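You operate a simulated robot arm through the tools that you are given. There is no shell and no other tool.

You run a simulated robot arm. Do the job below in one go: nothing can be reset, and whatever is moved stays where it is left.

JOB
Clean the wooden block with the cream sponge, wax its top, close the tin and polish the top shiny.
Fine: In that order. Blue round brush and wax from the green wax tin, then the polishing block. Tools go back; leave the iron disc. Set down upright: what you pick out, round brush. A coat counts when it lies all over at full strength: go over it till it gets no stronger. What is to be rubbed or washed off counts as gone when no trace of it is left.

Only the result counts: the job must be done as asked and must still hold three seconds after the hand-in. Knocking over, shifting, dropping, spilling or breaking anything else fails it.

ROBOT AND FRAMES
A 7-joint arm with a two-finger parallel gripper, fixed in place. Base frame: the origin is at the foot of the arm, x ahead of it, y to its left, z up; the work surface is at about z = 0.95. Readings come in m, degrees, newtons and seconds.
With the tool pointing down near the work surface it reaches from about 0.1 to 0.62 m from the base axis. Its first joint turns from -66.0 to 66.0 degrees. Payload 1.57 kg.
The tool frame sits at the grasp point between the pads (the TCP): z along the fingers, y along the line on which they close. The tips reach 0.03 m beyond it. Largest opening 0.08 m; finger width 0.017, thickness 0.012; the body of the gripper, 0.04 by 0.082 m, starts 0.08 m behind the TCP.
Orientation is told as [roll, pitch, yaw] about the base's x, y, z axes, in that order, counted from this pose: with the fingers straight down and closing along the base's y, the tool's x points along the base's -x, its y along +y and its z along -z.

CONTROLS
- The arm moves only by the tool step_arm. Its argument "motion" is one flat list of numbers, 7 for each row, row after row: the shift along the tool's x, y, z in units of 50 mm (1.0 is 50 mm), then the turn, a rotation vector about the tool's x, y, z in units of 5 degrees (1.0 is 5 degrees), then the finger opening in m, from 0 to 0.08. In form: [x, y, z, wx, wy, wz, grip, x, y, z, wx, wy, wz, grip, ...]. A call has 1 to 20 rows; each row shifts and turns the commanded pose from where the row before left it, along the tool's axes as they then stand. A call with a number of a shift or a turn outside -1 to 1 is refused whole. Rows are played at 5 a second. More than 0.05 m and 8.6 degrees between two rows, or a gripper value outside its range, and nothing of the call is played. Where a pose cannot be reached the arm comes as near as it can. A force on the tool above 40 N (or 10 N above the force at the start of the call, whichever is more), or a blocked arm, ends the call early, and 0.2 s more pass. Each finger travels about 0.072 m/s and halts on what it meets, pressing with about 25 N; the grip force reading is that of the motor and also rises with nothing between the fingers. The clock runs only during rows and for 0.2 s after the last one: add rows that do not move to give the fingers time. The reply holds the time, the measured pose of the TCP, the force on the tool along the base axes, the opening and the grip force, in the units named above and with some noise, with the torque about the TCP (base axes, N m) and any sound that the robot's microphone picked up, and new pictures: "pictures" is both (left out), scene, wrist or none.
- Cameras (640 x 400 px; columns grow to the right, rows downward): "scene" is fixed at [0.0561, 0.4338, 1.4232]; the picture's right is [-0.77, -0.63, 0.00], its down [-0.36, 0.44, -0.82] and it looks along [0.52, -0.64, -0.57] (base axes); focal length 322 px, centre (320, 200). "wrist" rides on the gripper at [0.072, -0.007, -0.122] in the tool frame; the picture's right is [0.09, 1.00, 0.00], its down [-0.84, 0.08, -0.54] and it looks along [-0.54, 0.05, 0.84] (tool axes); focal length 238 px, centre (320, 200). There is no depth. A picture from a camera that has moved, and an enlarged one, comes with that camera's place and axes in the base frame and with its lens.
- inspect(camera, box): a new picture of the part [left, top, right, bottom] of that camera's present view, enlarged. The clock stands still meanwhile.
- finish_job(): hands the job in; it is judged then, once.

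Nothing tells you positions but the pictures and the camera data. Unless the task says otherwise, let go and move clear before handing in.

The tools are called after ">>>" by a JSON object that holds its "api" and its "payload". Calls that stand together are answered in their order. step_arm: Moves the arm, as the interface text tells. Its arguments: {"type":"object","properties":{"motion":{"type":"array","items":{"type":"number"}},"pictures":{"type":"string","enum":["both","scene","wrist","none"]}},"required":["motion"]} The other tools are called the same way: inspect (camera, box) takes an enlarged picture of a part of a camera's view; finish_job () hands the job in.

At the start:

```text
time: 0.0
tcp_pos: [0.3158, 0.0359, 1.249]
ee_rot: [0.1, 0.1, 0.0]
wrist_force: [-0.2, 0.8, 0.2]
torque: [-0.02, 0.02, 0.01]
opening: 0.0801
grip_force: 0.1
```

scene: 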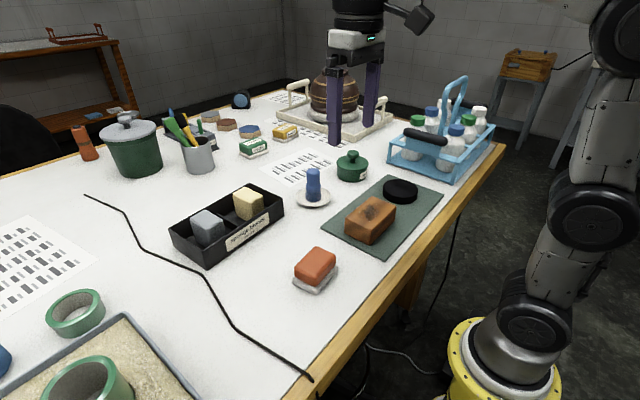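
wrist: 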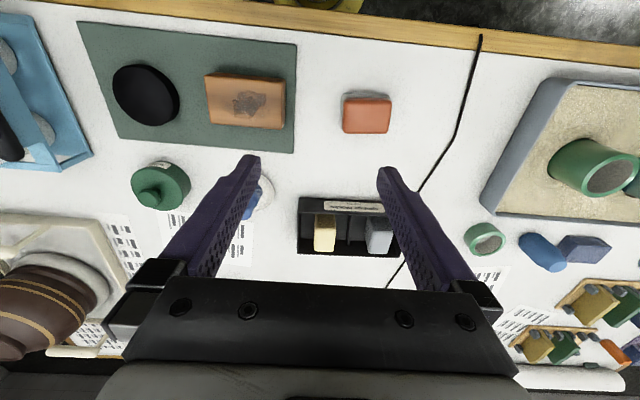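

I see a wooden block with a dark stain on a green mat, an iron disc beside it, a sponge tray with a cream and a grey sponge, a green tin with a lid, a blue round brush on a saucer, and a red block that may be the polishing block. I'll look closer before I move anything.

>>> {"api": "inspect", "payload": {"camera": "scene", "box": [280, 130, 460, 300]}}

>>> {"api": "inspect", "payload": {"camera": "scene", "box": [150, 160, 350, 300]}}

>>> {"api": "inspect", "payload": {"camera": "wrist", "box": [70, 30, 420, 270]}}

>>> {"api": "inspect", "payload": {"camera": "scene", "box": [60, 80, 320, 200]}}

```text
2.35 times, centred on (370, 215) of scene
camera zoom: at [0.0561, 0.4338, 1.4232], right [-0.77, -0.63, 0.0], down [-0.36, 0.44, -0.82], along [0.52, -0.64, -0.57], focal length 758 px, centre (202, 165)
```

zoom: 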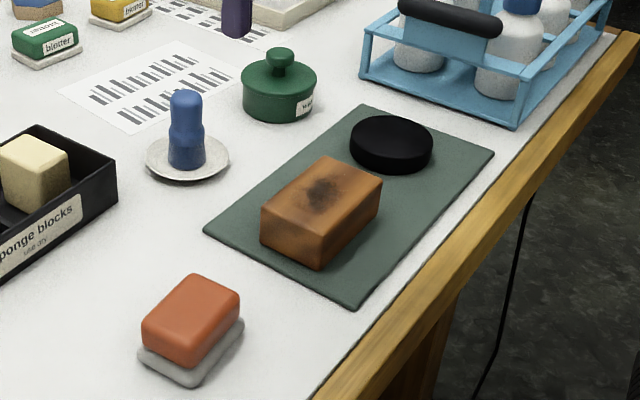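

```text
2.86 times, centred on (250, 230) of scene
camera zoom: at [0.0561, 0.4338, 1.4232], right [-0.77, -0.63, 0.0], down [-0.36, 0.44, -0.82], along [0.52, -0.64, -0.57], focal length 920 px, centre (520, 114)
```

zoom: 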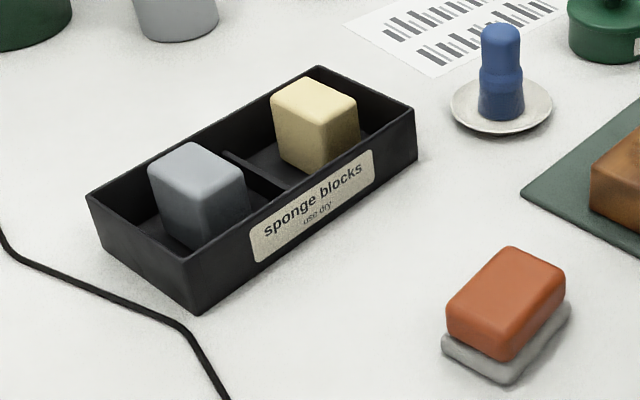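

```text
1.67 times, centred on (245, 150) of wrist
camera zoom: at [0.2442, 0.0287, 1.3704], right [-0.09, 1.0, 0.0], down [0.84, 0.08, 0.54], along [0.54, 0.05, -0.84], focal length 397 px, centre (445, 283)
```

zoom: 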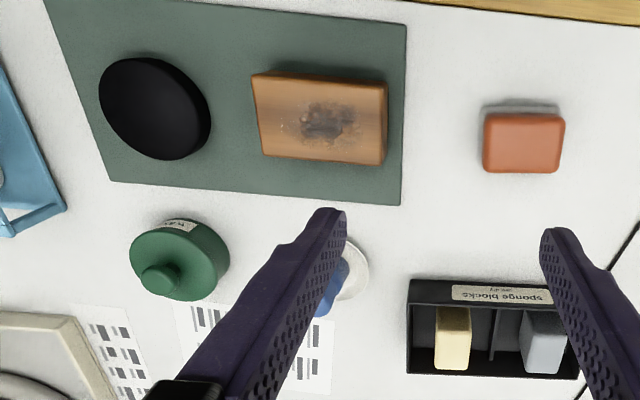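

```text
2.46 times, centred on (190, 140) of scene
camera zoom: at [0.0561, 0.4338, 1.4232], right [-0.77, -0.63, 0.0], down [-0.36, 0.44, -0.82], along [0.52, -0.64, -0.57], focal length 793 px, centre (640, 348)
```

zoom: 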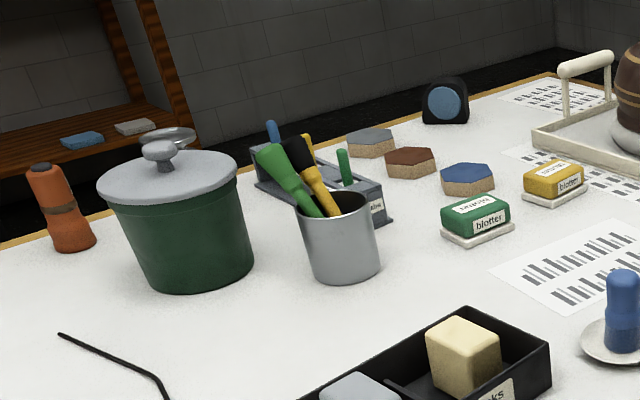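

The layout seems clear: sponge tray near (0.57, 0.07), stained block near (0.33, -0.08), tin near (0.48, -0.23), brush near (0.49, -0.07) and red polishing block near (0.33, 0.11). I'll move above the block for a closer look.

>>> {"api": "step_arm", "payload": {"motion": [-0.07, -0.58, 0.45, 0, 0, 0, 0.08, -0.07, -0.58, 0.45, 0, 0, 0, 0.08, -0.07, -0.58, 0.45, 0, 0, 0, 0.08, -0.07, -0.58, 0.45, 0, 0, 0, 0.08, 0, 0, 0, 0, 0, 0, 0.08], "pictures": "both"}}

```text
time: 1.2
tcp_pos: [0.3286, -0.0813, 1.1583]
ee_rot: [0.0, 0.0, 0.0]
wrist_force: [0.3, 0.7, 0.0]
torque: [0.01, 0.0, -0.01]
opening: 0.0798
grip_force: 0.0
camera wrist: at [0.2589, -0.0873, 1.2803], right [-0.09, 1.0, 0.0], down [0.84, 0.08, 0.54], along [0.54, 0.05, -0.84], focal length 238 px, centre (320, 200)
```

scene: 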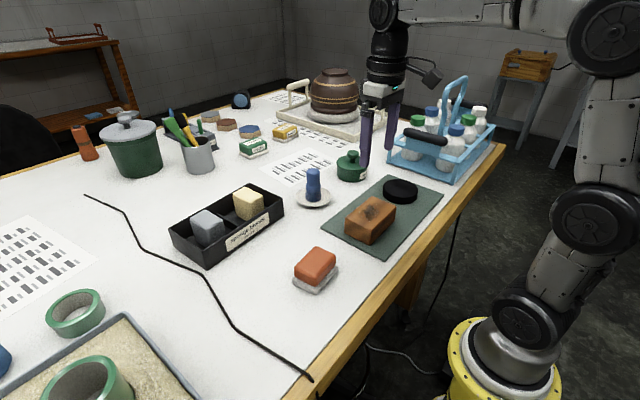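
wrist: 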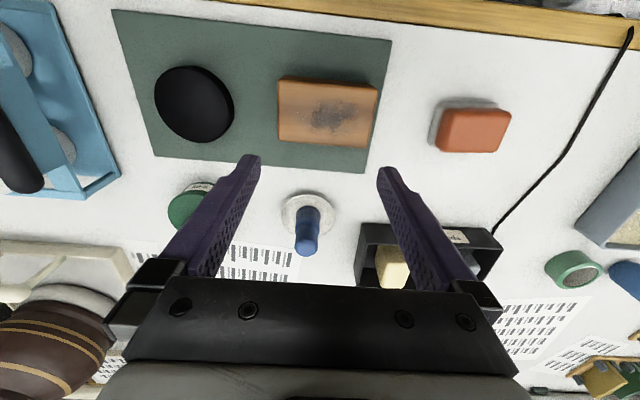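

The block with its stain is in view below the gripper. I'll zoom in for accurate edges.

>>> {"api": "inspect", "payload": {"camera": "wrist", "box": [260, 60, 400, 160]}}

>>> {"api": "inspect", "payload": {"camera": "wrist", "box": [250, 160, 400, 290]}}

>>> {"api": "inspect", "payload": {"camera": "scene", "box": [330, 170, 430, 250]}}

```text
4.00 times, centred on (330, 110) of wrist
camera zoom: at [0.2589, -0.0873, 1.2803], right [-0.09, 1.0, 0.0], down [0.84, 0.08, 0.54], along [0.54, 0.05, -0.84], focal length 953 px, centre (280, 560)
```

zoom: 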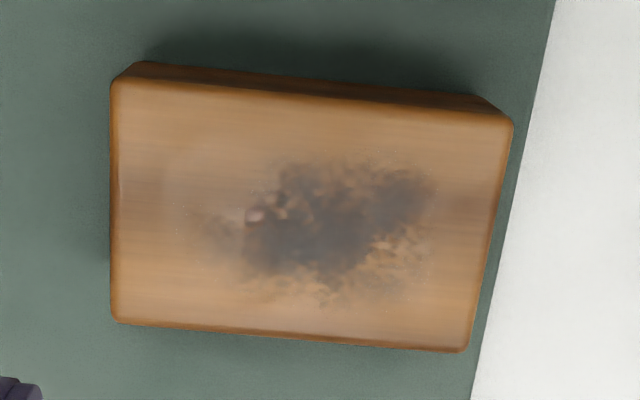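

```text
3.08 times, centred on (325, 225) of wrist
camera zoom: at [0.2589, -0.0873, 1.2803], right [-0.09, 1.0, 0.0], down [0.84, 0.08, 0.54], along [0.54, 0.05, -0.84], focal length 733 px, centre (305, 123)
```

zoom: 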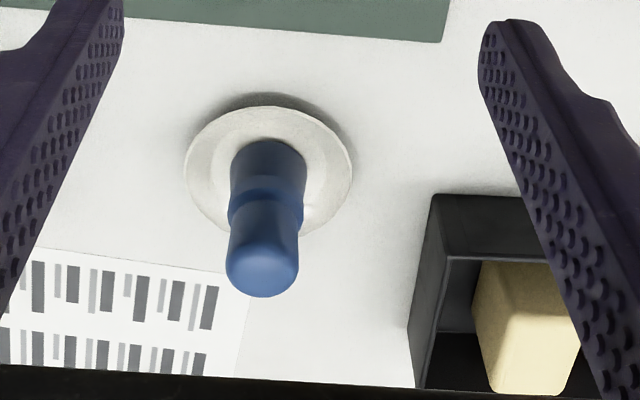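

```text
5.00 times, centred on (380, 210) of scene
camera zoom: at [0.0561, 0.4338, 1.4232], right [-0.77, -0.63, 0.0], down [-0.36, 0.44, -0.82], along [0.52, -0.64, -0.57], focal length 1611 px, centre (20, 150)
```

zoom: 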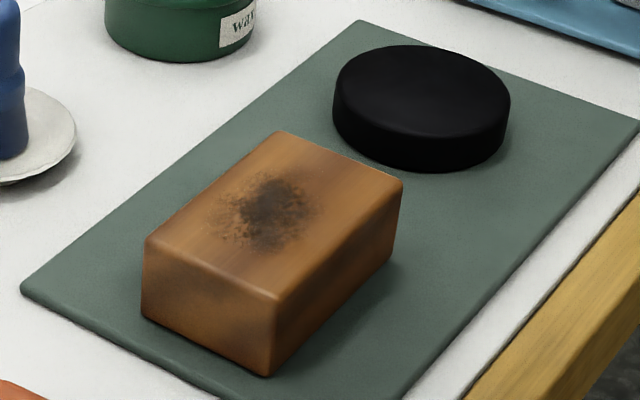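

The block top spans about x 0.294–0.360 and y -0.129 to -0.020, with its top near z 0.998. Next I'll move over the tray to look at the sponge.

>>> {"api": "step_arm", "payload": {"motion": [-0.633, 0.503, 0.0, 0, 0, 0, 0.08, -0.633, 0.503, 0.0, 0, 0, 0, 0.08, -0.633, 0.503, 0.0, 0, 0, 0, 0.08, -0.633, 0.503, 0.0, 0, 0, 0, 0.08, -0.633, 0.503, 0.1, 0, 0, 0, 0.08, -0.633, 0.503, 0.1, 0, 0, 0, 0.08, 0, 0, 0, 0, 0, 0, 0.08], "pictures": "both"}}

```text
time: 2.8
tcp_pos: [0.5181, 0.0675, 1.1479]
ee_rot: [0.0, -0.1, 0.0]
wrist_force: [0.0, -0.7, -0.1]
torque: [0.04, -0.02, -0.02]
opening: 0.0801
grip_force: 0.0
camera wrist: at [0.4471, 0.0621, 1.2701], right [-0.09, 1.0, 0.0], down [0.84, 0.08, 0.54], along [0.54, 0.05, -0.84], focal length 238 px, centre (320, 200)
```

scene: 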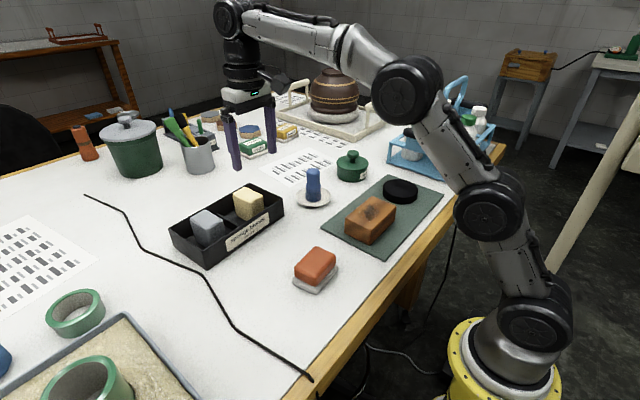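
wrist: 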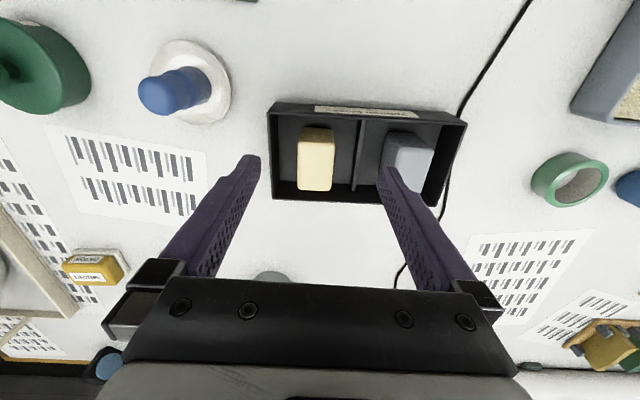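

>>> {"api": "inspect", "payload": {"camera": "wrist", "box": [255, 90, 475, 210]}}

>>> {"api": "inspect", "payload": {"camera": "scene", "box": [160, 175, 290, 275]}}

>>> {"api": "inspect", "payload": {"camera": "wrist", "box": [0, 10, 240, 130]}}

```text
2.91 times, centred on (365, 150) of wrist
camera zoom: at [0.4471, 0.0621, 1.2701], right [-0.09, 1.0, 0.0], down [0.84, 0.08, 0.54], along [0.54, 0.05, -0.84], focal length 693 px, centre (189, 346)
```

zoom: 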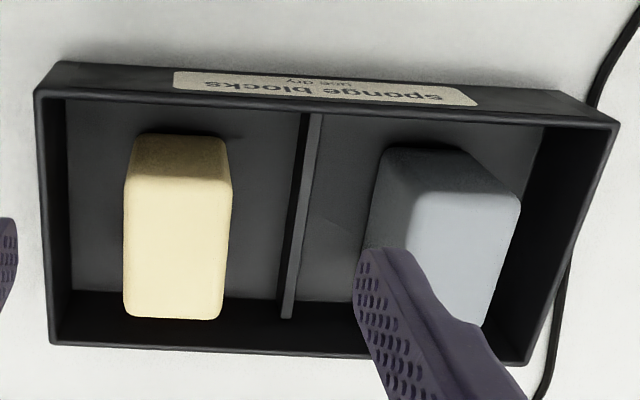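

```text
4.00 times, centred on (225, 225) of scene
camera zoom: at [0.0561, 0.4338, 1.4232], right [-0.77, -0.63, 0.0], down [-0.36, 0.44, -0.82], along [0.52, -0.64, -0.57], focal length 1289 px, centre (700, 100)
```

zoom: 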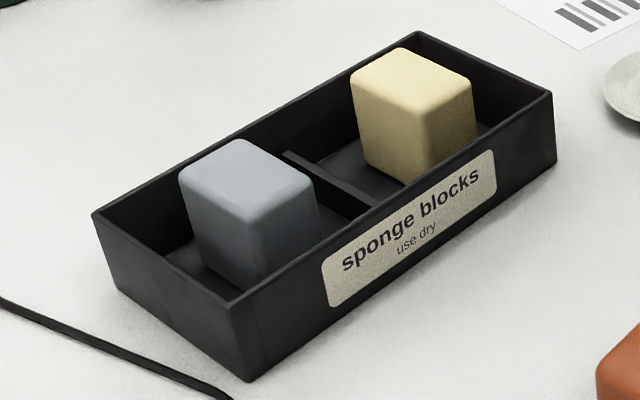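

```text
2.67 times, centred on (120, 70) of wrist
camera zoom: at [0.4471, 0.0621, 1.2701], right [-0.09, 1.0, 0.0], down [0.84, 0.08, 0.54], along [0.54, 0.05, -0.84], focal length 636 px, centre (853, 547)
```

zoom: 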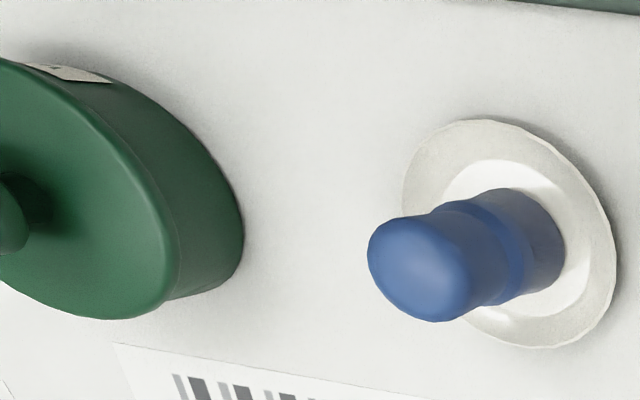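

The cream sponge sits at about (0.566, 0.068), about 42 mm wide in y with its top near z 1.014, and the tray is turned about 2°. I'll line up above it.

>>> {"api": "step_arm", "payload": {"motion": [-0.48, 0.0, 0.4, 0, 0, 0, 0.058, -0.48, 0.0, 0.5, 0, 0, -0.42, 0.058, 0, 0, 0.4, 0, 0, 0, 0.058, 0, 0, 0, 0, 0, 0, 0.058], "pictures": "both"}}

```text
time: 3.8
tcp_pos: [0.5671, 0.0696, 1.0816]
ee_rot: [0.0, 0.0, 2.1]
wrist_force: [0.2, -0.3, 0.6]
torque: [-0.02, 0.02, 0.02]
opening: 0.0579
grip_force: 0.0
camera wrist: at [0.4961, 0.0605, 1.205], right [-0.13, 0.99, 0.0], down [0.83, 0.11, 0.54], along [0.54, 0.07, -0.84], focal length 238 px, centre (320, 200)
```

scene: 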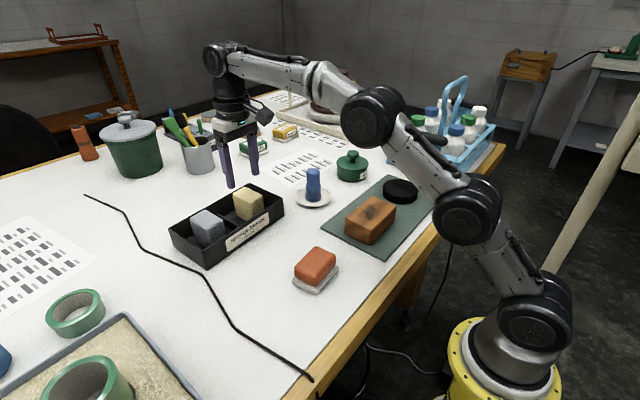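
wrist: 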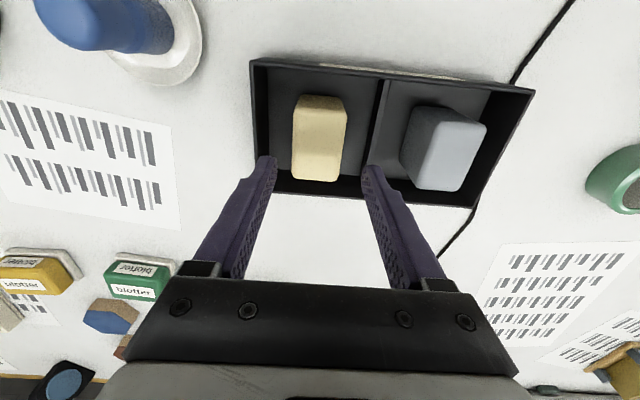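

The gripper is aligned over the cream sponge. I'll descend and close on it.

>>> {"api": "step_arm", "payload": {"motion": [0, -0.03, 0.45, 0, 0, 0, 0.058, 0, 0, 0.45, 0, 0, 0, 0.058, 0, 0, 0.35, 0, 0, 0, 0.058, 0, 0, 0, 0, 0, 0, 0.058], "pictures": "both"}}

```text
time: 4.8
tcp_pos: [0.5662, 0.068, 1.0215]
ee_rot: [0.1, 0.0, 2.1]
wrist_force: [0.4, 0.0, 0.2]
torque: [0.0, 0.01, 0.0]
opening: 0.0579
grip_force: 0.0
camera wrist: at [0.4964, 0.0587, 1.1426], right [-0.13, 0.99, 0.0], down [0.83, 0.11, 0.54], along [0.54, 0.07, -0.84], focal length 238 px, centre (320, 200)
```

scene: 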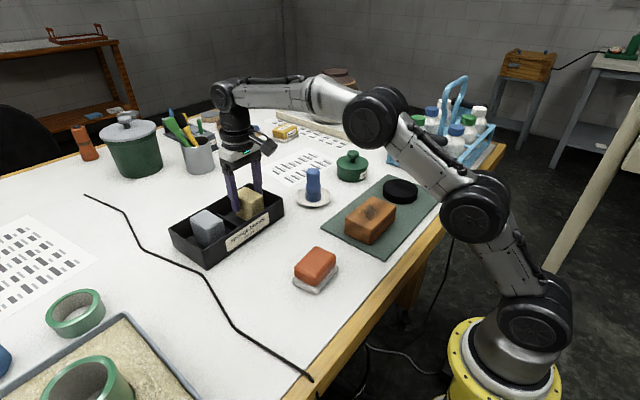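
wrist: 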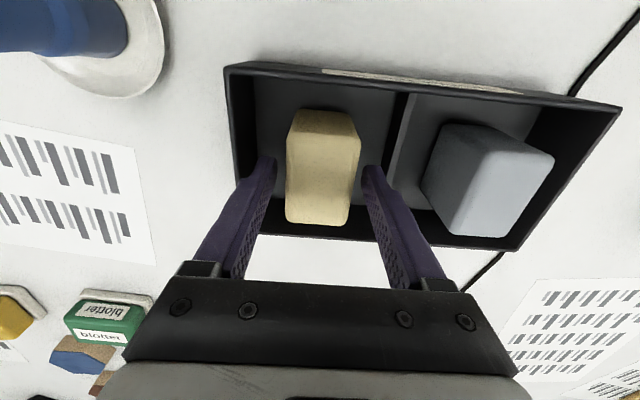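

The fingers straddle the sponge, so I'll lower a little more and close.

>>> {"api": "step_arm", "payload": {"motion": [0, 0, 0.08, 0, 0, 0, 0.058, 0, 0, 0, 0, 0, 0, 0.035, 0, 0, 0, 0, 0, 0, 0.035, 0, 0, 0, 0, 0, 0, 0.035, 0, 0, 0, 0, 0, 0, 0.035], "pictures": "wrist"}}

```text
time: 6.0
tcp_pos: [0.5681, 0.0682, 1.0173]
ee_rot: [0.0, 0.1, 2.1]
wrist_force: [0.7, -0.4, 0.6]
torque: [-0.02, -0.04, -0.02]
opening: 0.041
grip_force: 24.8
camera wrist: at [0.4967, 0.0587, 1.1388], right [-0.13, 0.99, 0.0], down [0.83, 0.11, 0.54], along [0.54, 0.07, -0.84], focal length 238 px, centre (320, 200)
```

wrist: 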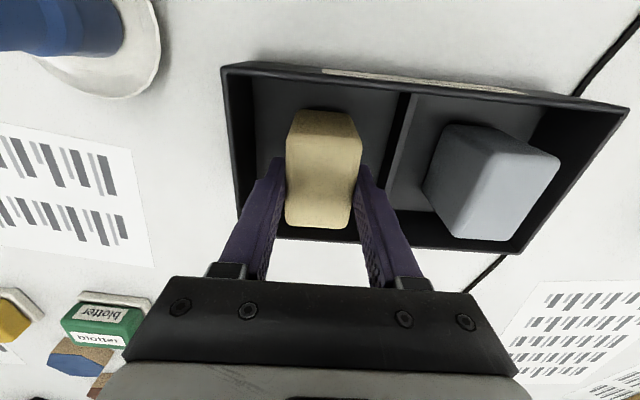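

The sponge is held at 0.041 m opening with about 25 N. I'll lift it, square it up and carry it above the wooden block.

>>> {"api": "step_arm", "payload": {"motion": [0, 0, -0.7, 0, 0, 0, 0.035, 0, 0, -0.7, 0, 0, 0, 0.035, 0, 0, -0.6, 0, 0, 0.42, 0.035, 0.8, -0.476, 0, 0, 0, 0, 0.035, 0.8, -0.476, 0, 0, 0, 0, 0.035, 0.8, -0.476, 0, 0, 0, 0, 0.035, 0.8, -0.476, 0, 0, 0, 0, 0.035, 0.8, -0.476, 0, 0, 0, 0, 0.035, 0.8, -0.476, 0, 0, 0, 0, 0.035, 0, 0, 0, 0, 0, 0, 0.035], "pictures": "both"}}

```text
time: 8.2
tcp_pos: [0.3293, -0.0757, 1.1169]
ee_rot: [0.1, 0.0, 0.0]
wrist_force: [0.1, 0.1, -0.1]
torque: [0.01, 0.01, 0.07]
opening: 0.0411
grip_force: 25.0
camera wrist: at [0.2568, -0.0817, 1.2387], right [-0.09, 1.0, 0.0], down [0.84, 0.08, 0.54], along [0.54, 0.05, -0.84], focal length 238 px, centre (320, 200)
```

scene: 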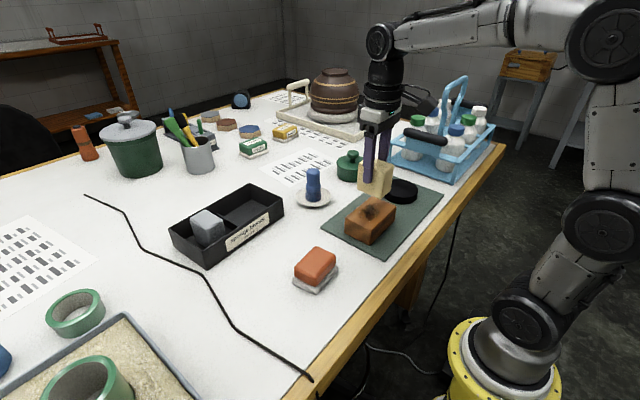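
wrist: 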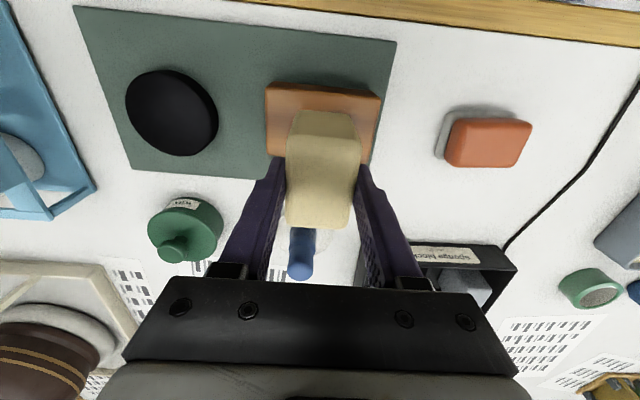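

The sponge is over the block. I'll lower it in small steps and feel for contact.

>>> {"api": "step_arm", "payload": {"motion": [0, 0, 0.5, 0, 0, 0, 0.035, 0, 0, 0.44, 0, 0, 0, 0.035, 0, 0, 0, 0, 0, 0, 0.035], "pictures": "scene"}}

>>> {"api": "inspect", "payload": {"camera": "scene", "box": [320, 150, 440, 250]}}

```text
time: 9.0
tcp_pos: [0.3268, -0.0761, 1.0681]
ee_rot: [-0.1, 0.0, 0.0]
wrist_force: [-0.5, 0.1, -0.1]
torque: [0.04, 0.02, 0.01]
opening: 0.0411
grip_force: 24.9
```

scene: 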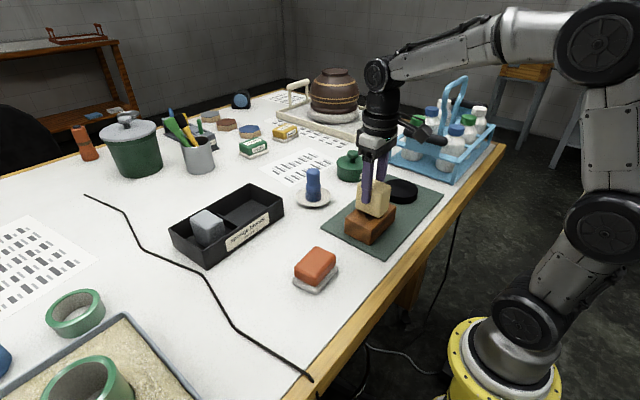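

```text
4.00 times, centred on (380, 200) of scene
camera zoom: at [0.0561, 0.4338, 1.4232], right [-0.77, -0.63, 0.0], down [-0.36, 0.44, -0.82], along [0.52, -0.64, -0.57], focal length 1289 px, centre (80, 200)
```

zoom: 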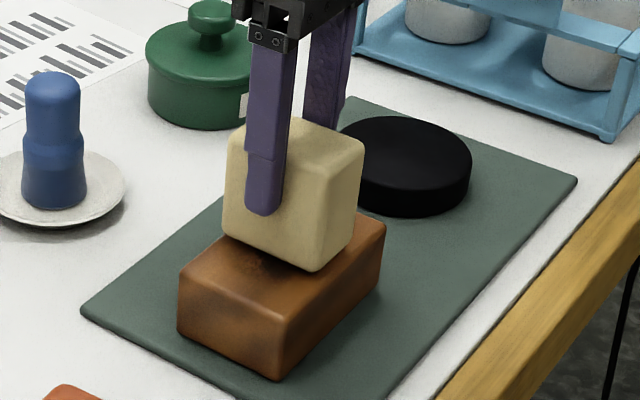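

The sponge is just above the block, so I'll keep lowering gently.

>>> {"api": "step_arm", "payload": {"motion": [0, 0, 0.04, 0, 0, 0, 0.035, 0, 0, 0.04, 0, 0, 0, 0.035, 0, 0, 0, 0, 0, 0, 0.035], "pictures": "none"}}

```text
time: 9.8
tcp_pos: [0.3286, -0.0747, 1.0644]
ee_rot: [-0.1, -0.1, 0.0]
wrist_force: [0.2, -0.6, 0.3]
torque: [0.0, -0.02, -0.02]
opening: 0.0413
grip_force: 24.8
```

>>> {"api": "step_arm", "payload": {"motion": [0, 0, 0.04, 0, 0, 0, 0.035, 0, 0, 0.04, 0, 0, 0, 0.035, 0, 0, 0, 0, 0, 0, 0.035], "pictures": "none"}}

```text
time: 10.6
tcp_pos: [0.3277, -0.0748, 1.0641]
ee_rot: [-0.1, -0.3, 0.0]
wrist_force: [-8.3, 2.0, 28.4]
torque: [0.15, 0.74, 0.02]
opening: 0.0409
grip_force: 24.7
```

Contact was made near TCP z 1.064 with 28 N, which is a bit hard. I'll ease back.

>>> {"api": "step_arm", "payload": {"motion": [0, 0, -0.05, 0, 0, 0, 0.035, 0, 0, 0, 0, 0, 0, 0.035], "pictures": "none"}}

```text
time: 11.2
tcp_pos: [0.3283, -0.075, 1.064]
ee_rot: [0.0, -0.2, 0.0]
wrist_force: [-0.1, 1.7, 17.4]
torque: [0.08, -0.2, -0.02]
opening: 0.0411
grip_force: 24.6
```

About 17 N now. I'll lighten slightly and do a first rubbing pass over the whole top.

>>> {"api": "step_arm", "payload": {"motion": [0.12, 0, -0.02, 0, 0, 0, 0.035, 0, -0.4, 0, 0, 0, 0, 0.035, 0, -0.4, 0, 0, 0, 0, 0.035, 0, 0.4, 0, 0, 0, 0, 0.035, 0, 0.4, 0, 0, 0, 0, 0.035, 0, 0.4, 0, 0, 0, 0, 0.035, 0, 0.4, 0, 0, 0, 0, 0.035, -0.24, 0, 0, 0, 0, 0, 0.035, 0, -0.4, 0, 0, 0, 0, 0.035, 0, -0.4, 0, 0, 0, 0, 0.035, 0, -0.4, 0, 0, 0, 0, 0.035, 0, -0.4, 0, 0, 0, 0, 0.035, 0, 0.4, 0, 0, 0, 0, 0.035, 0, 0.4, 0, 0, 0, 0, 0.035, 0.12, 0, 0, 0, 0, 0, 0.035], "pictures": "scene"}}

>>> {"api": "inspect", "payload": {"camera": "scene", "box": [320, 150, 440, 250]}}

```text
time: 14.4
tcp_pos: [0.3282, -0.0757, 1.0651]
ee_rot: [0.1, 0.0, 0.0]
wrist_force: [1.0, -0.7, -0.6]
torque: [0.03, -0.01, -0.01]
opening: 0.0409
grip_force: 24.8
```

scene: 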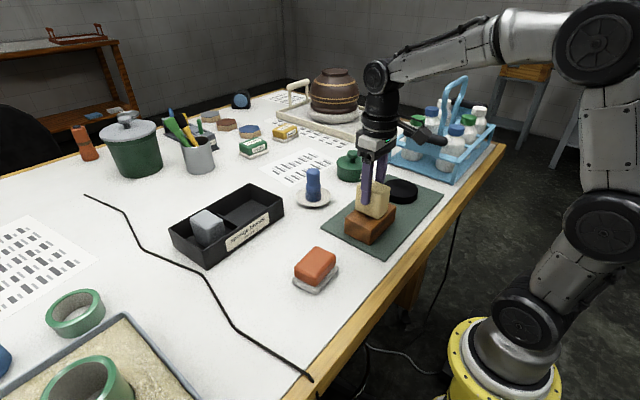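

```text
4.00 times, centred on (380, 200) of scene
camera zoom: at [0.0561, 0.4338, 1.4232], right [-0.77, -0.63, 0.0], down [-0.36, 0.44, -0.82], along [0.52, -0.64, -0.57], focal length 1289 px, centre (80, 200)
```

zoom: 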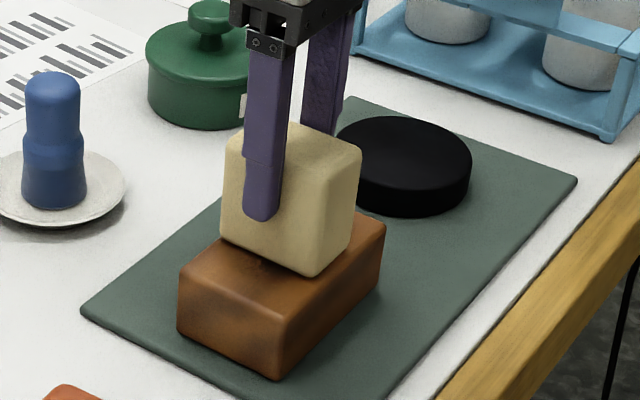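

Contact was lost during the pass because the force is near zero. I'll lower in small steps to about 10 N.

>>> {"api": "step_arm", "payload": {"motion": [0, 0, 0.03, 0, 0, 0, 0.035, 0, 0, 0, 0, 0, 0, 0.035], "pictures": "none"}}

```text
time: 15.0
tcp_pos: [0.3277, -0.0755, 1.0646]
ee_rot: [0.0, -0.2, 0.0]
wrist_force: [-2.3, 1.7, 6.9]
torque: [0.14, 0.07, -0.04]
opening: 0.0411
grip_force: 24.3
```

About 7 N of contact. I'll add a touch more and sweep the whole top again.

>>> {"api": "step_arm", "payload": {"motion": [0.12, 0, 0.015, 0, 0, 0, 0.035, 0, -0.4, 0, 0, 0, 0, 0.035, 0, -0.4, 0, 0, 0, 0, 0.035, 0, 0.4, 0, 0, 0, 0, 0.035, 0, 0.4, 0, 0, 0, 0, 0.035, 0, 0.4, 0, 0, 0, 0, 0.035, 0, 0.4, 0, 0, 0, 0, 0.035, -0.24, 0, 0, 0, 0, 0, 0.035, 0, -0.4, 0, 0, 0, 0, 0.035, 0, -0.4, 0, 0, 0, 0, 0.035, 0, -0.4, 0, 0, 0, 0, 0.035, 0, -0.4, 0, 0, 0, 0, 0.035, 0, 0.4, 0, 0, 0, 0, 0.035, 0, 0.4, 0, 0, 0, 0, 0.035, 0.12, 0, 0, 0, 0, 0, 0.035], "pictures": "none"}}

```text
time: 16.8
tcp_pos: [0.3245, -0.0335, 1.0646]
ee_rot: [-0.2, 0.8, 0.0]
wrist_force: [-5.1, -1.7, 7.3]
torque: [-0.03, 0.13, 0.02]
opening: 0.0408
grip_force: 25.4
stopped in row 8: the force on the tool passed its limit at 47 N (the readings are from after the stop); the commanded pose is now the measured one
```

The force limit stopped the stroke. I'll check whether anything moved.

>>> {"api": "step_arm", "payload": {"motion": [0, 0, -0.1, 0, 0, 0, 0.035, 0, 0, -0.9, 0, 0, 0, 0.035, 0, 0, 0, 0, 0, 0, 0.035], "pictures": "both"}}

>>> {"api": "inspect", "payload": {"camera": "scene", "box": [320, 150, 440, 250]}}

>>> {"api": "inspect", "payload": {"camera": "wrist", "box": [200, 30, 440, 200]}}

```text
time: 17.6
tcp_pos: [0.3252, -0.0342, 1.1155]
ee_rot: [-0.1, 0.8, -0.1]
wrist_force: [0.0, 0.1, -0.6]
torque: [0.0, 0.02, 0.04]
opening: 0.0408
grip_force: 24.8
camera wrist: at [0.2558, -0.0405, 1.2379], right [-0.09, 1.0, 0.0], down [0.84, 0.08, 0.53], along [0.53, 0.05, -0.85], focal length 238 px, centre (320, 200)
```

scene: 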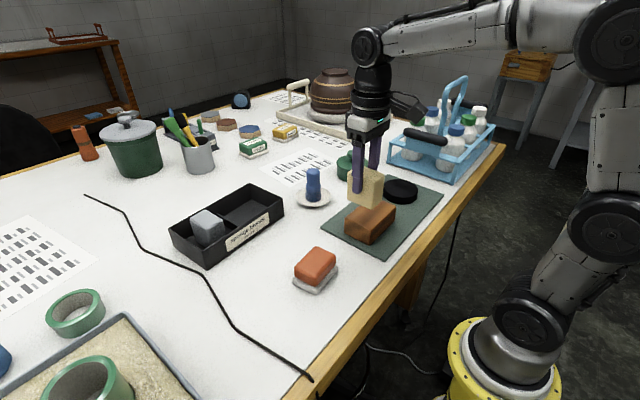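
wrist: 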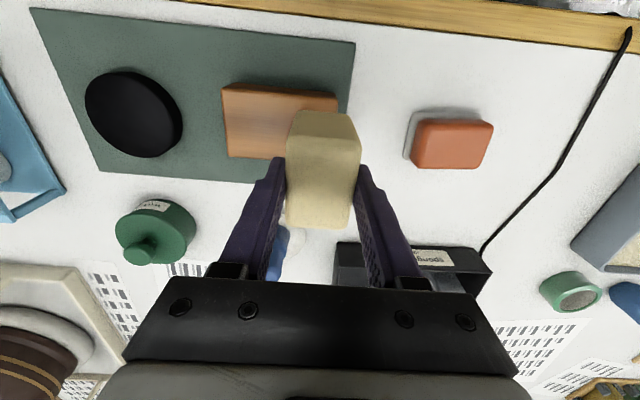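

```text
4.00 times, centred on (380, 200) of scene
camera zoom: at [0.0561, 0.4338, 1.4232], right [-0.77, -0.63, 0.0], down [-0.36, 0.44, -0.82], along [0.52, -0.64, -0.57], focal length 1289 px, centre (80, 200)
```

zoom: 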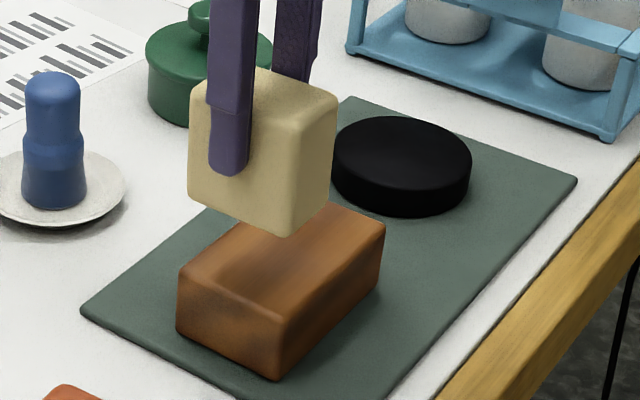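

```text
2.35 times, centred on (320, 115) of wrist
camera zoom: at [0.2558, -0.0405, 1.2379], right [-0.09, 1.0, 0.0], down [0.84, 0.08, 0.53], along [0.53, 0.05, -0.85], focal length 561 px, centre (320, 400)
```

zoom: 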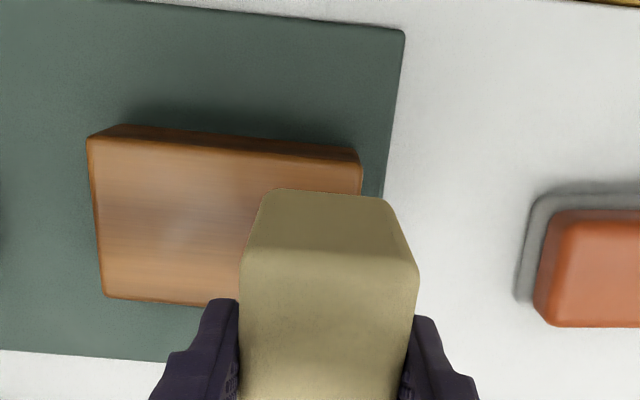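

The visible part of the stain is gone and the block hasn't moved. I'll straighten the tool and move aside to see the whole top.

>>> {"api": "step_arm", "payload": {"motion": [-0.8, 0, 0, 0, -0.16, 0, 0.035, -0.8, -0.4, 0, 0, 0, 0, 0.035, 0, 0, 0, 0, 0, 0, 0.035], "pictures": "wrist"}}

>>> {"api": "inspect", "payload": {"camera": "wrist", "box": [220, 0, 420, 120]}}

>>> {"api": "inspect", "payload": {"camera": "scene", "box": [330, 170, 430, 250]}}

```text
time: 18.4
tcp_pos: [0.4051, -0.0528, 1.112]
ee_rot: [-0.1, -0.1, 0.0]
wrist_force: [-0.5, 0.5, -0.3]
torque: [0.0, 0.05, 0.0]
opening: 0.0408
grip_force: 25.4
camera wrist: at [0.334, -0.0591, 1.2343], right [-0.09, 1.0, 0.0], down [0.84, 0.08, 0.54], along [0.54, 0.05, -0.84], focal length 238 px, centre (320, 200)
```

wrist: 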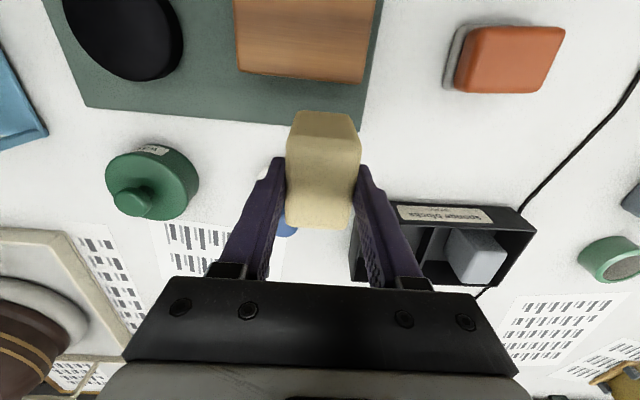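

```text
3.20 times, centred on (320, 60) of wrist
camera zoom: at [0.334, -0.0591, 1.2343], right [-0.09, 1.0, 0.0], down [0.84, 0.08, 0.54], along [0.54, 0.05, -0.84], focal length 763 px, centre (320, 648)
```

zoom: 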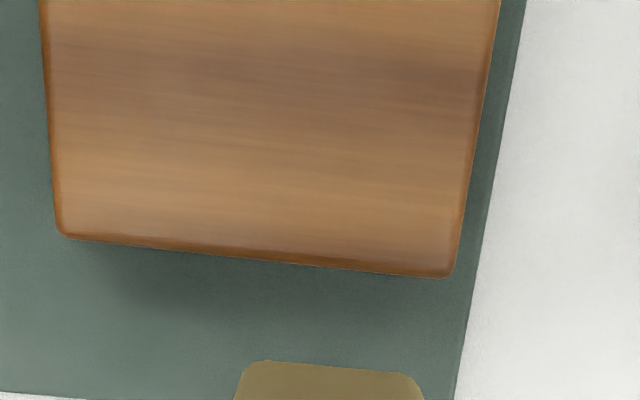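

```text
5.00 times, centred on (380, 210) of scene
camera zoom: at [0.0561, 0.4338, 1.4232], right [-0.77, -0.63, 0.0], down [-0.36, 0.44, -0.82], along [0.52, -0.64, -0.57], focal length 1611 px, centre (20, 150)
```

zoom: 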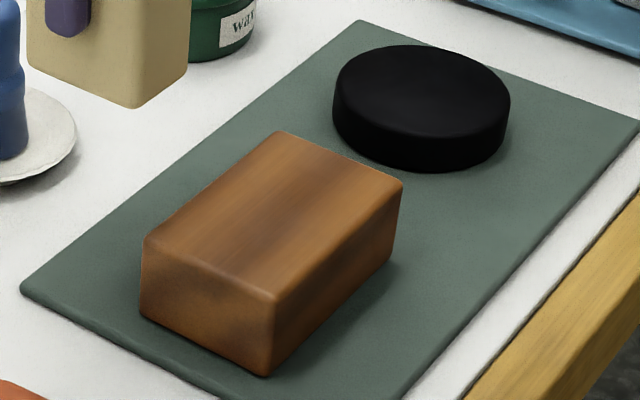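

The stain looks gone with only wood grain left, but I'll do another gentle pass along y to be sure. Strokes along x tend to pivot the sponge.

>>> {"api": "step_arm", "payload": {"motion": [0.78, -0.217, 0, 0, 0, 0, 0.035, 0.78, -0.217, 0.3, 0, 0, 0, 0.035, 0, 0, 0.5, 0, 0, 0, 0.035, 0, 0, 0, 0, 0, 0, 0.035], "pictures": "scene"}}

>>> {"api": "inspect", "payload": {"camera": "scene", "box": [320, 150, 440, 250]}}

```text
time: 19.4
tcp_pos: [0.329, -0.0751, 1.0749]
ee_rot: [-0.1, -0.1, 0.0]
wrist_force: [0.4, 0.5, 0.4]
torque: [0.01, -0.02, 0.03]
opening: 0.0409
grip_force: 25.2
```

scene: 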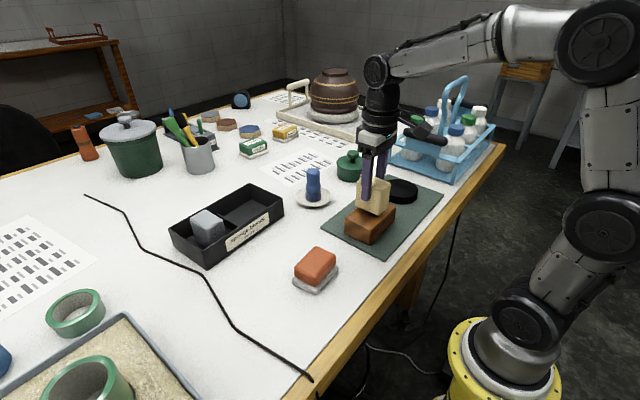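

```text
4.00 times, centred on (380, 200) of scene
camera zoom: at [0.0561, 0.4338, 1.4232], right [-0.77, -0.63, 0.0], down [-0.36, 0.44, -0.82], along [0.52, -0.64, -0.57], focal length 1289 px, centre (80, 200)
```

zoom: 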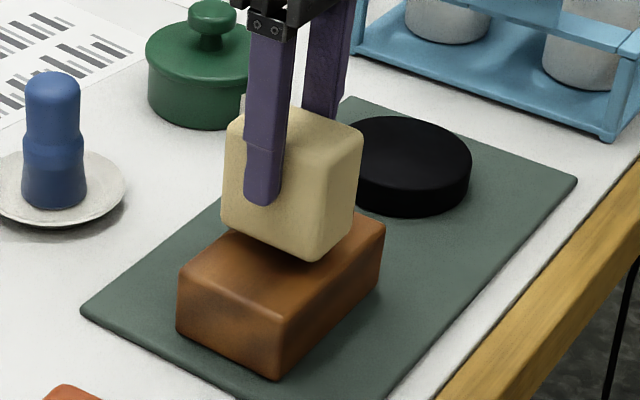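

About a 10 mm gap remains; I'll lower to contact.

>>> {"api": "step_arm", "payload": {"motion": [0, 0, 0.1, 0, 0, 0, 0.035, 0, 0, 0.1, 0, 0, 0, 0.035, 0, 0, 0.02, 0, 0, 0, 0.035], "pictures": "none"}}

```text
time: 20.2
tcp_pos: [0.329, -0.0764, 1.0647]
ee_rot: [-0.1, -0.2, 0.0]
wrist_force: [-5.8, 2.1, 13.7]
torque: [0.2, 0.28, 0.01]
opening: 0.041
grip_force: 25.3
```

About 14 N now. I'll sweep along y only.

>>> {"api": "step_arm", "payload": {"motion": [0, -0.4, 0, 0, 0, 0, 0.035, 0, -0.4, 0, 0, 0, 0, 0.035, 0, 0.4, 0, 0, 0, 0, 0.035, 0, 0.4, 0, 0, 0, 0, 0.035, 0, 0.4, 0, 0, 0, 0, 0.035, 0, 0.4, 0, 0, 0, 0, 0.035, 0, -0.4, 0, 0, 0, 0, 0.035, 0, -0.4, 0, 0, 0, 0, 0.035, 0, -0.4, 0, 0, 0, 0, 0.035, 0, -0.4, 0, 0, 0, 0, 0.035, 0, 0.4, 0, 0, 0, 0, 0.035, 0, 0.4, 0, 0, 0, 0, 0.035, 0, 0.4, 0, 0, 0, 0, 0.035, 0, 0.4, 0, 0, 0, 0, 0.035, 0, -0.4, 0, 0, 0, 0, 0.035, 0, -0.4, 0, 0, 0, 0, 0.035], "pictures": "none"}}

```text
time: 22.1
tcp_pos: [0.328, -0.0758, 1.0645]
ee_rot: [0.2, -0.4, 0.0]
wrist_force: [-0.3, 0.6, 3.2]
torque: [-0.09, 0.09, -0.03]
opening: 0.0412
grip_force: 25.0
stopped in row 9: the force on the tool passed its limit at 41 N (the readings are from after the stop); the commanded pose is now the measured one
```

The limit tripped again at 41 N, so I'll use a lighter touch and slower strokes.

>>> {"api": "step_arm", "payload": {"motion": [0, -0.2, 0.01, 0, 0, 0, 0.035, 0, -0.2, 0, 0, 0, 0, 0.035, 0, -0.2, 0, 0, 0, 0, 0.035, 0, -0.2, 0, 0, 0, 0, 0.035, 0, 0.2, 0, 0, 0, 0, 0.035, 0, 0.2, 0, 0, 0, 0, 0.035, 0, 0.2, 0, 0, 0, 0, 0.035, 0, 0.2, 0, 0, 0, 0, 0.035], "pictures": "none"}}

```text
time: 23.9
tcp_pos: [0.3283, -0.0768, 1.0639]
ee_rot: [0.2, -0.4, -0.1]
wrist_force: [0.6, -10.9, 14.0]
torque: [-0.73, 0.0, 0.04]
opening: 0.041
grip_force: 24.8
```

>>> {"api": "step_arm", "payload": {"motion": [0, 0.2, -0.01, 0, 0, 0, 0.035, 0, 0.2, 0, 0, 0, 0, 0.035, 0, 0.2, 0, 0, 0, 0, 0.035, 0, 0.2, 0, 0, 0, 0, 0.035, 0, -0.2, 0, 0, 0, 0, 0.035, 0, -0.2, 0, 0, 0, 0, 0.035, 0, -0.2, 0, 0, 0, 0, 0.035, 0, -0.2, 0, 0, 0, 0, 0.035], "pictures": "scene"}}

>>> {"api": "inspect", "payload": {"camera": "scene", "box": [320, 150, 440, 250]}}

```text
time: 25.7
tcp_pos: [0.329, -0.075, 1.0635]
ee_rot: [0.3, -0.3, 0.0]
wrist_force: [0.3, 10.5, 13.6]
torque: [0.37, -0.06, 0.04]
opening: 0.0409
grip_force: 24.6
```

scene: 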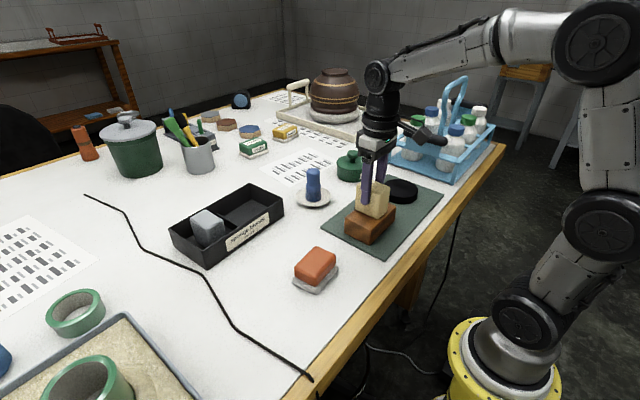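

```text
4.00 times, centred on (380, 200) of scene
camera zoom: at [0.0559, 0.4341, 1.4231], right [-0.77, -0.63, 0.0], down [-0.36, 0.44, -0.82], along [0.52, -0.64, -0.57], focal length 1289 px, centre (80, 200)
```

zoom: 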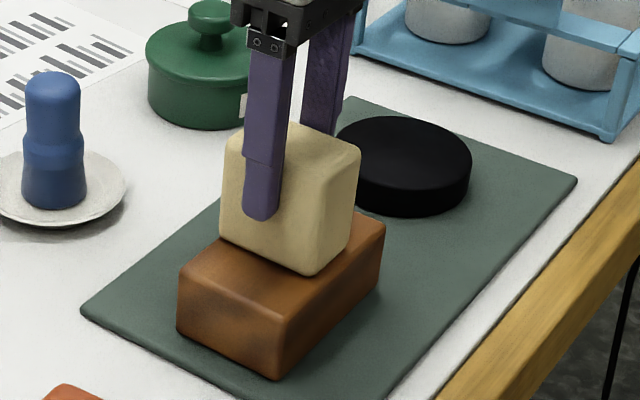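

I'll lift the sponge clear and look at the block from the side.

>>> {"api": "step_arm", "payload": {"motion": [0, 0, -0.9, 0, 0, 0, 0.035, 0, 0, -1.0, 0.06, 0.06, 0, 0.035, -0.2, 0.7, 0, 0, 0, 0, 0.035, -0.2, 0.7, 0, 0, 0, 0, 0.035, -0.2, 0.7, 0, 0, 0, 0, 0.035, 0, 0, 0, 0, 0, 0, 0.035], "pictures": "both"}}

>>> {"api": "inspect", "payload": {"camera": "wrist", "box": [150, 40, 310, 160]}}

>>> {"api": "inspect", "payload": {"camera": "scene", "box": [330, 170, 430, 250]}}

```text
time: 27.1
tcp_pos: [0.358, 0.0335, 1.1577]
ee_rot: [0.0, 0.0, -0.1]
wrist_force: [-0.2, 1.1, -0.5]
torque: [-0.02, 0.0, -0.01]
opening: 0.0409
grip_force: 25.2
camera wrist: at [0.2859, 0.0262, 1.2798], right [-0.09, 1.0, 0.0], down [0.84, 0.08, 0.54], along [0.54, 0.05, -0.84], focal length 238 px, centre (320, 200)
```

scene: 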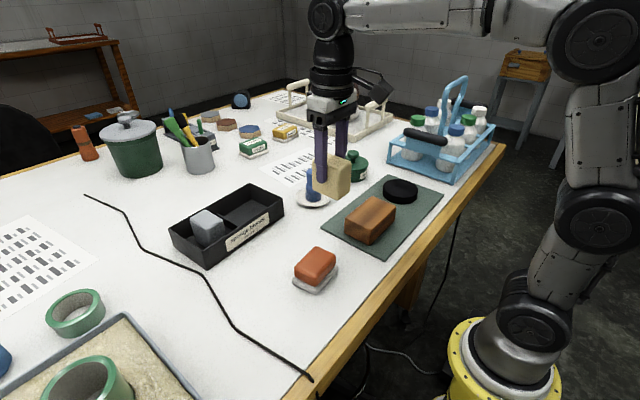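
wrist: 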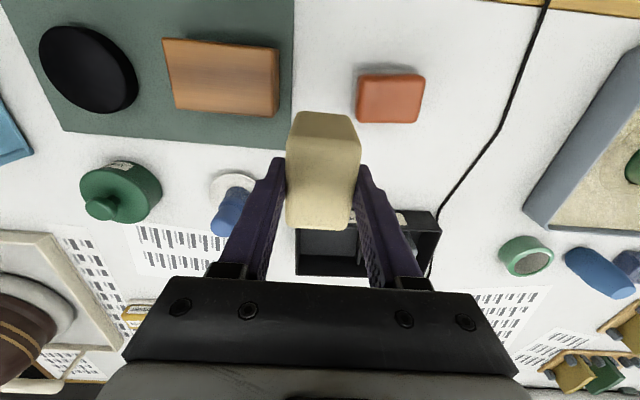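

```text
3.33 times, centred on (230, 100) of wrist
camera zoom: at [0.2859, 0.0262, 1.2798], right [-0.09, 1.0, 0.0], down [0.84, 0.08, 0.54], along [0.54, 0.05, -0.84], focal length 794 px, centre (620, 533)
```

zoom: 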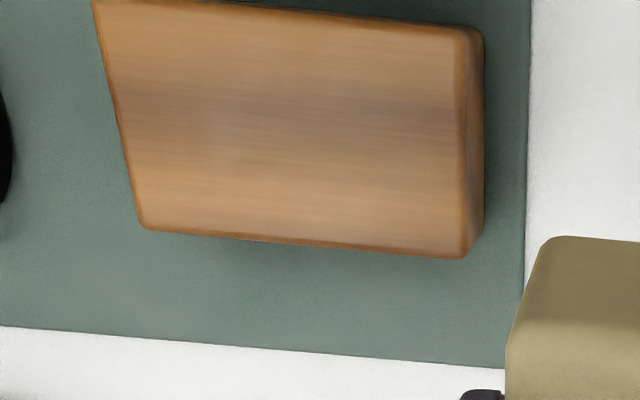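

```text
5.00 times, centred on (380, 210) of scene
camera zoom: at [0.0561, 0.4338, 1.4232], right [-0.77, -0.63, 0.0], down [-0.36, 0.44, -0.82], along [0.52, -0.64, -0.57], focal length 1611 px, centre (20, 150)
```

zoom: 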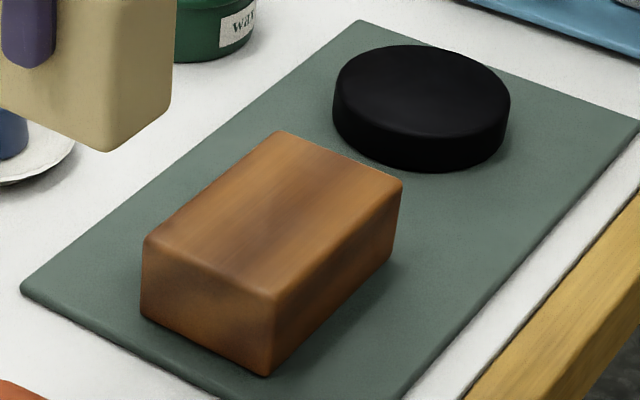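

The top is clean, showing only grain, and the block is in its place. Next I'll return the sponge to its compartment.

>>> {"api": "step_arm", "payload": {"motion": [-0.836, 0.139, 0, 0, 0, 0, 0.035, -0.836, 0.139, 0, 0, 0, 0, 0.035, -0.836, 0.139, 0, 0, 0, 0, 0.035, -0.836, 0.139, 0, 0, 0, 0, 0.035, -0.836, 0.139, 0, 0, 0, 0, 0.035, 0, 0, 0.5, 0, 0, -0.42, 0.035, 0, 0, 0.7, 0, 0, 0, 0.035, 0, 0, 0, 0, 0, 0, 0.035], "pictures": "both"}}

>>> {"api": "inspect", "payload": {"camera": "scene", "box": [160, 155, 300, 275]}}

```text
time: 28.9
tcp_pos: [0.5565, 0.0625, 1.0947]
ee_rot: [0.0, 0.0, 2.0]
wrist_force: [0.1, -0.2, -0.2]
torque: [-0.03, -0.01, 0.0]
opening: 0.0412
grip_force: 24.7
out of reach, approached as far as the arm can: row 5
camera wrist: at [0.4855, 0.0532, 1.2158], right [-0.13, 0.99, 0.0], down [0.83, 0.11, 0.54], along [0.54, 0.07, -0.84], focal length 238 px, centre (320, 200)
```

scene: 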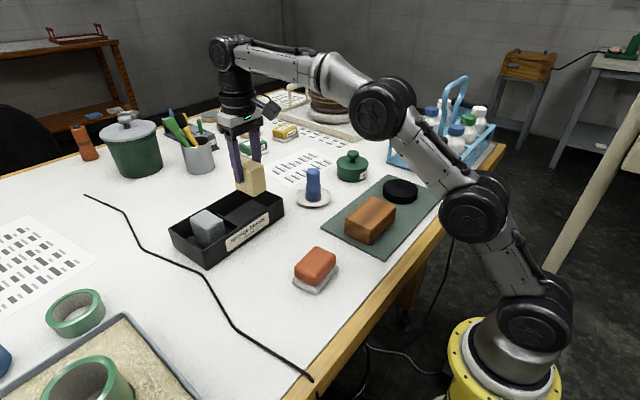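
wrist: 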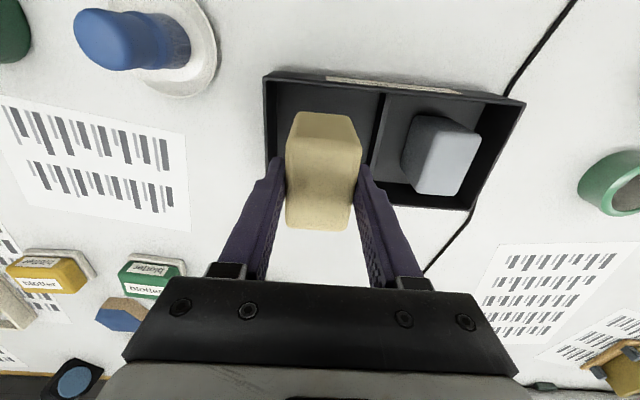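

```text
3.33 times, centred on (230, 215) of scene
camera zoom: at [0.0561, 0.4338, 1.4232], right [-0.77, -0.63, 0.0], down [-0.36, 0.44, -0.82], along [0.52, -0.64, -0.57], focal length 1074 px, centre (620, 150)
```

zoom: 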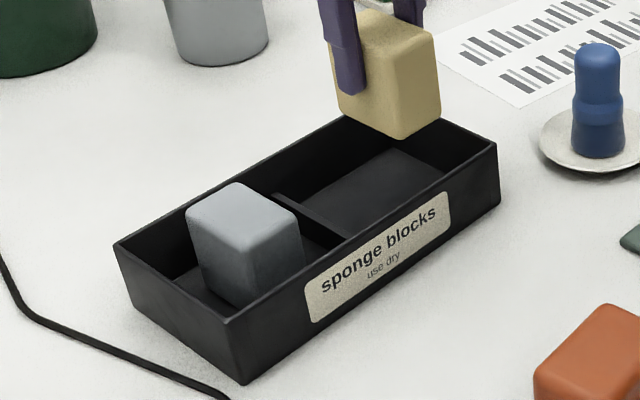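

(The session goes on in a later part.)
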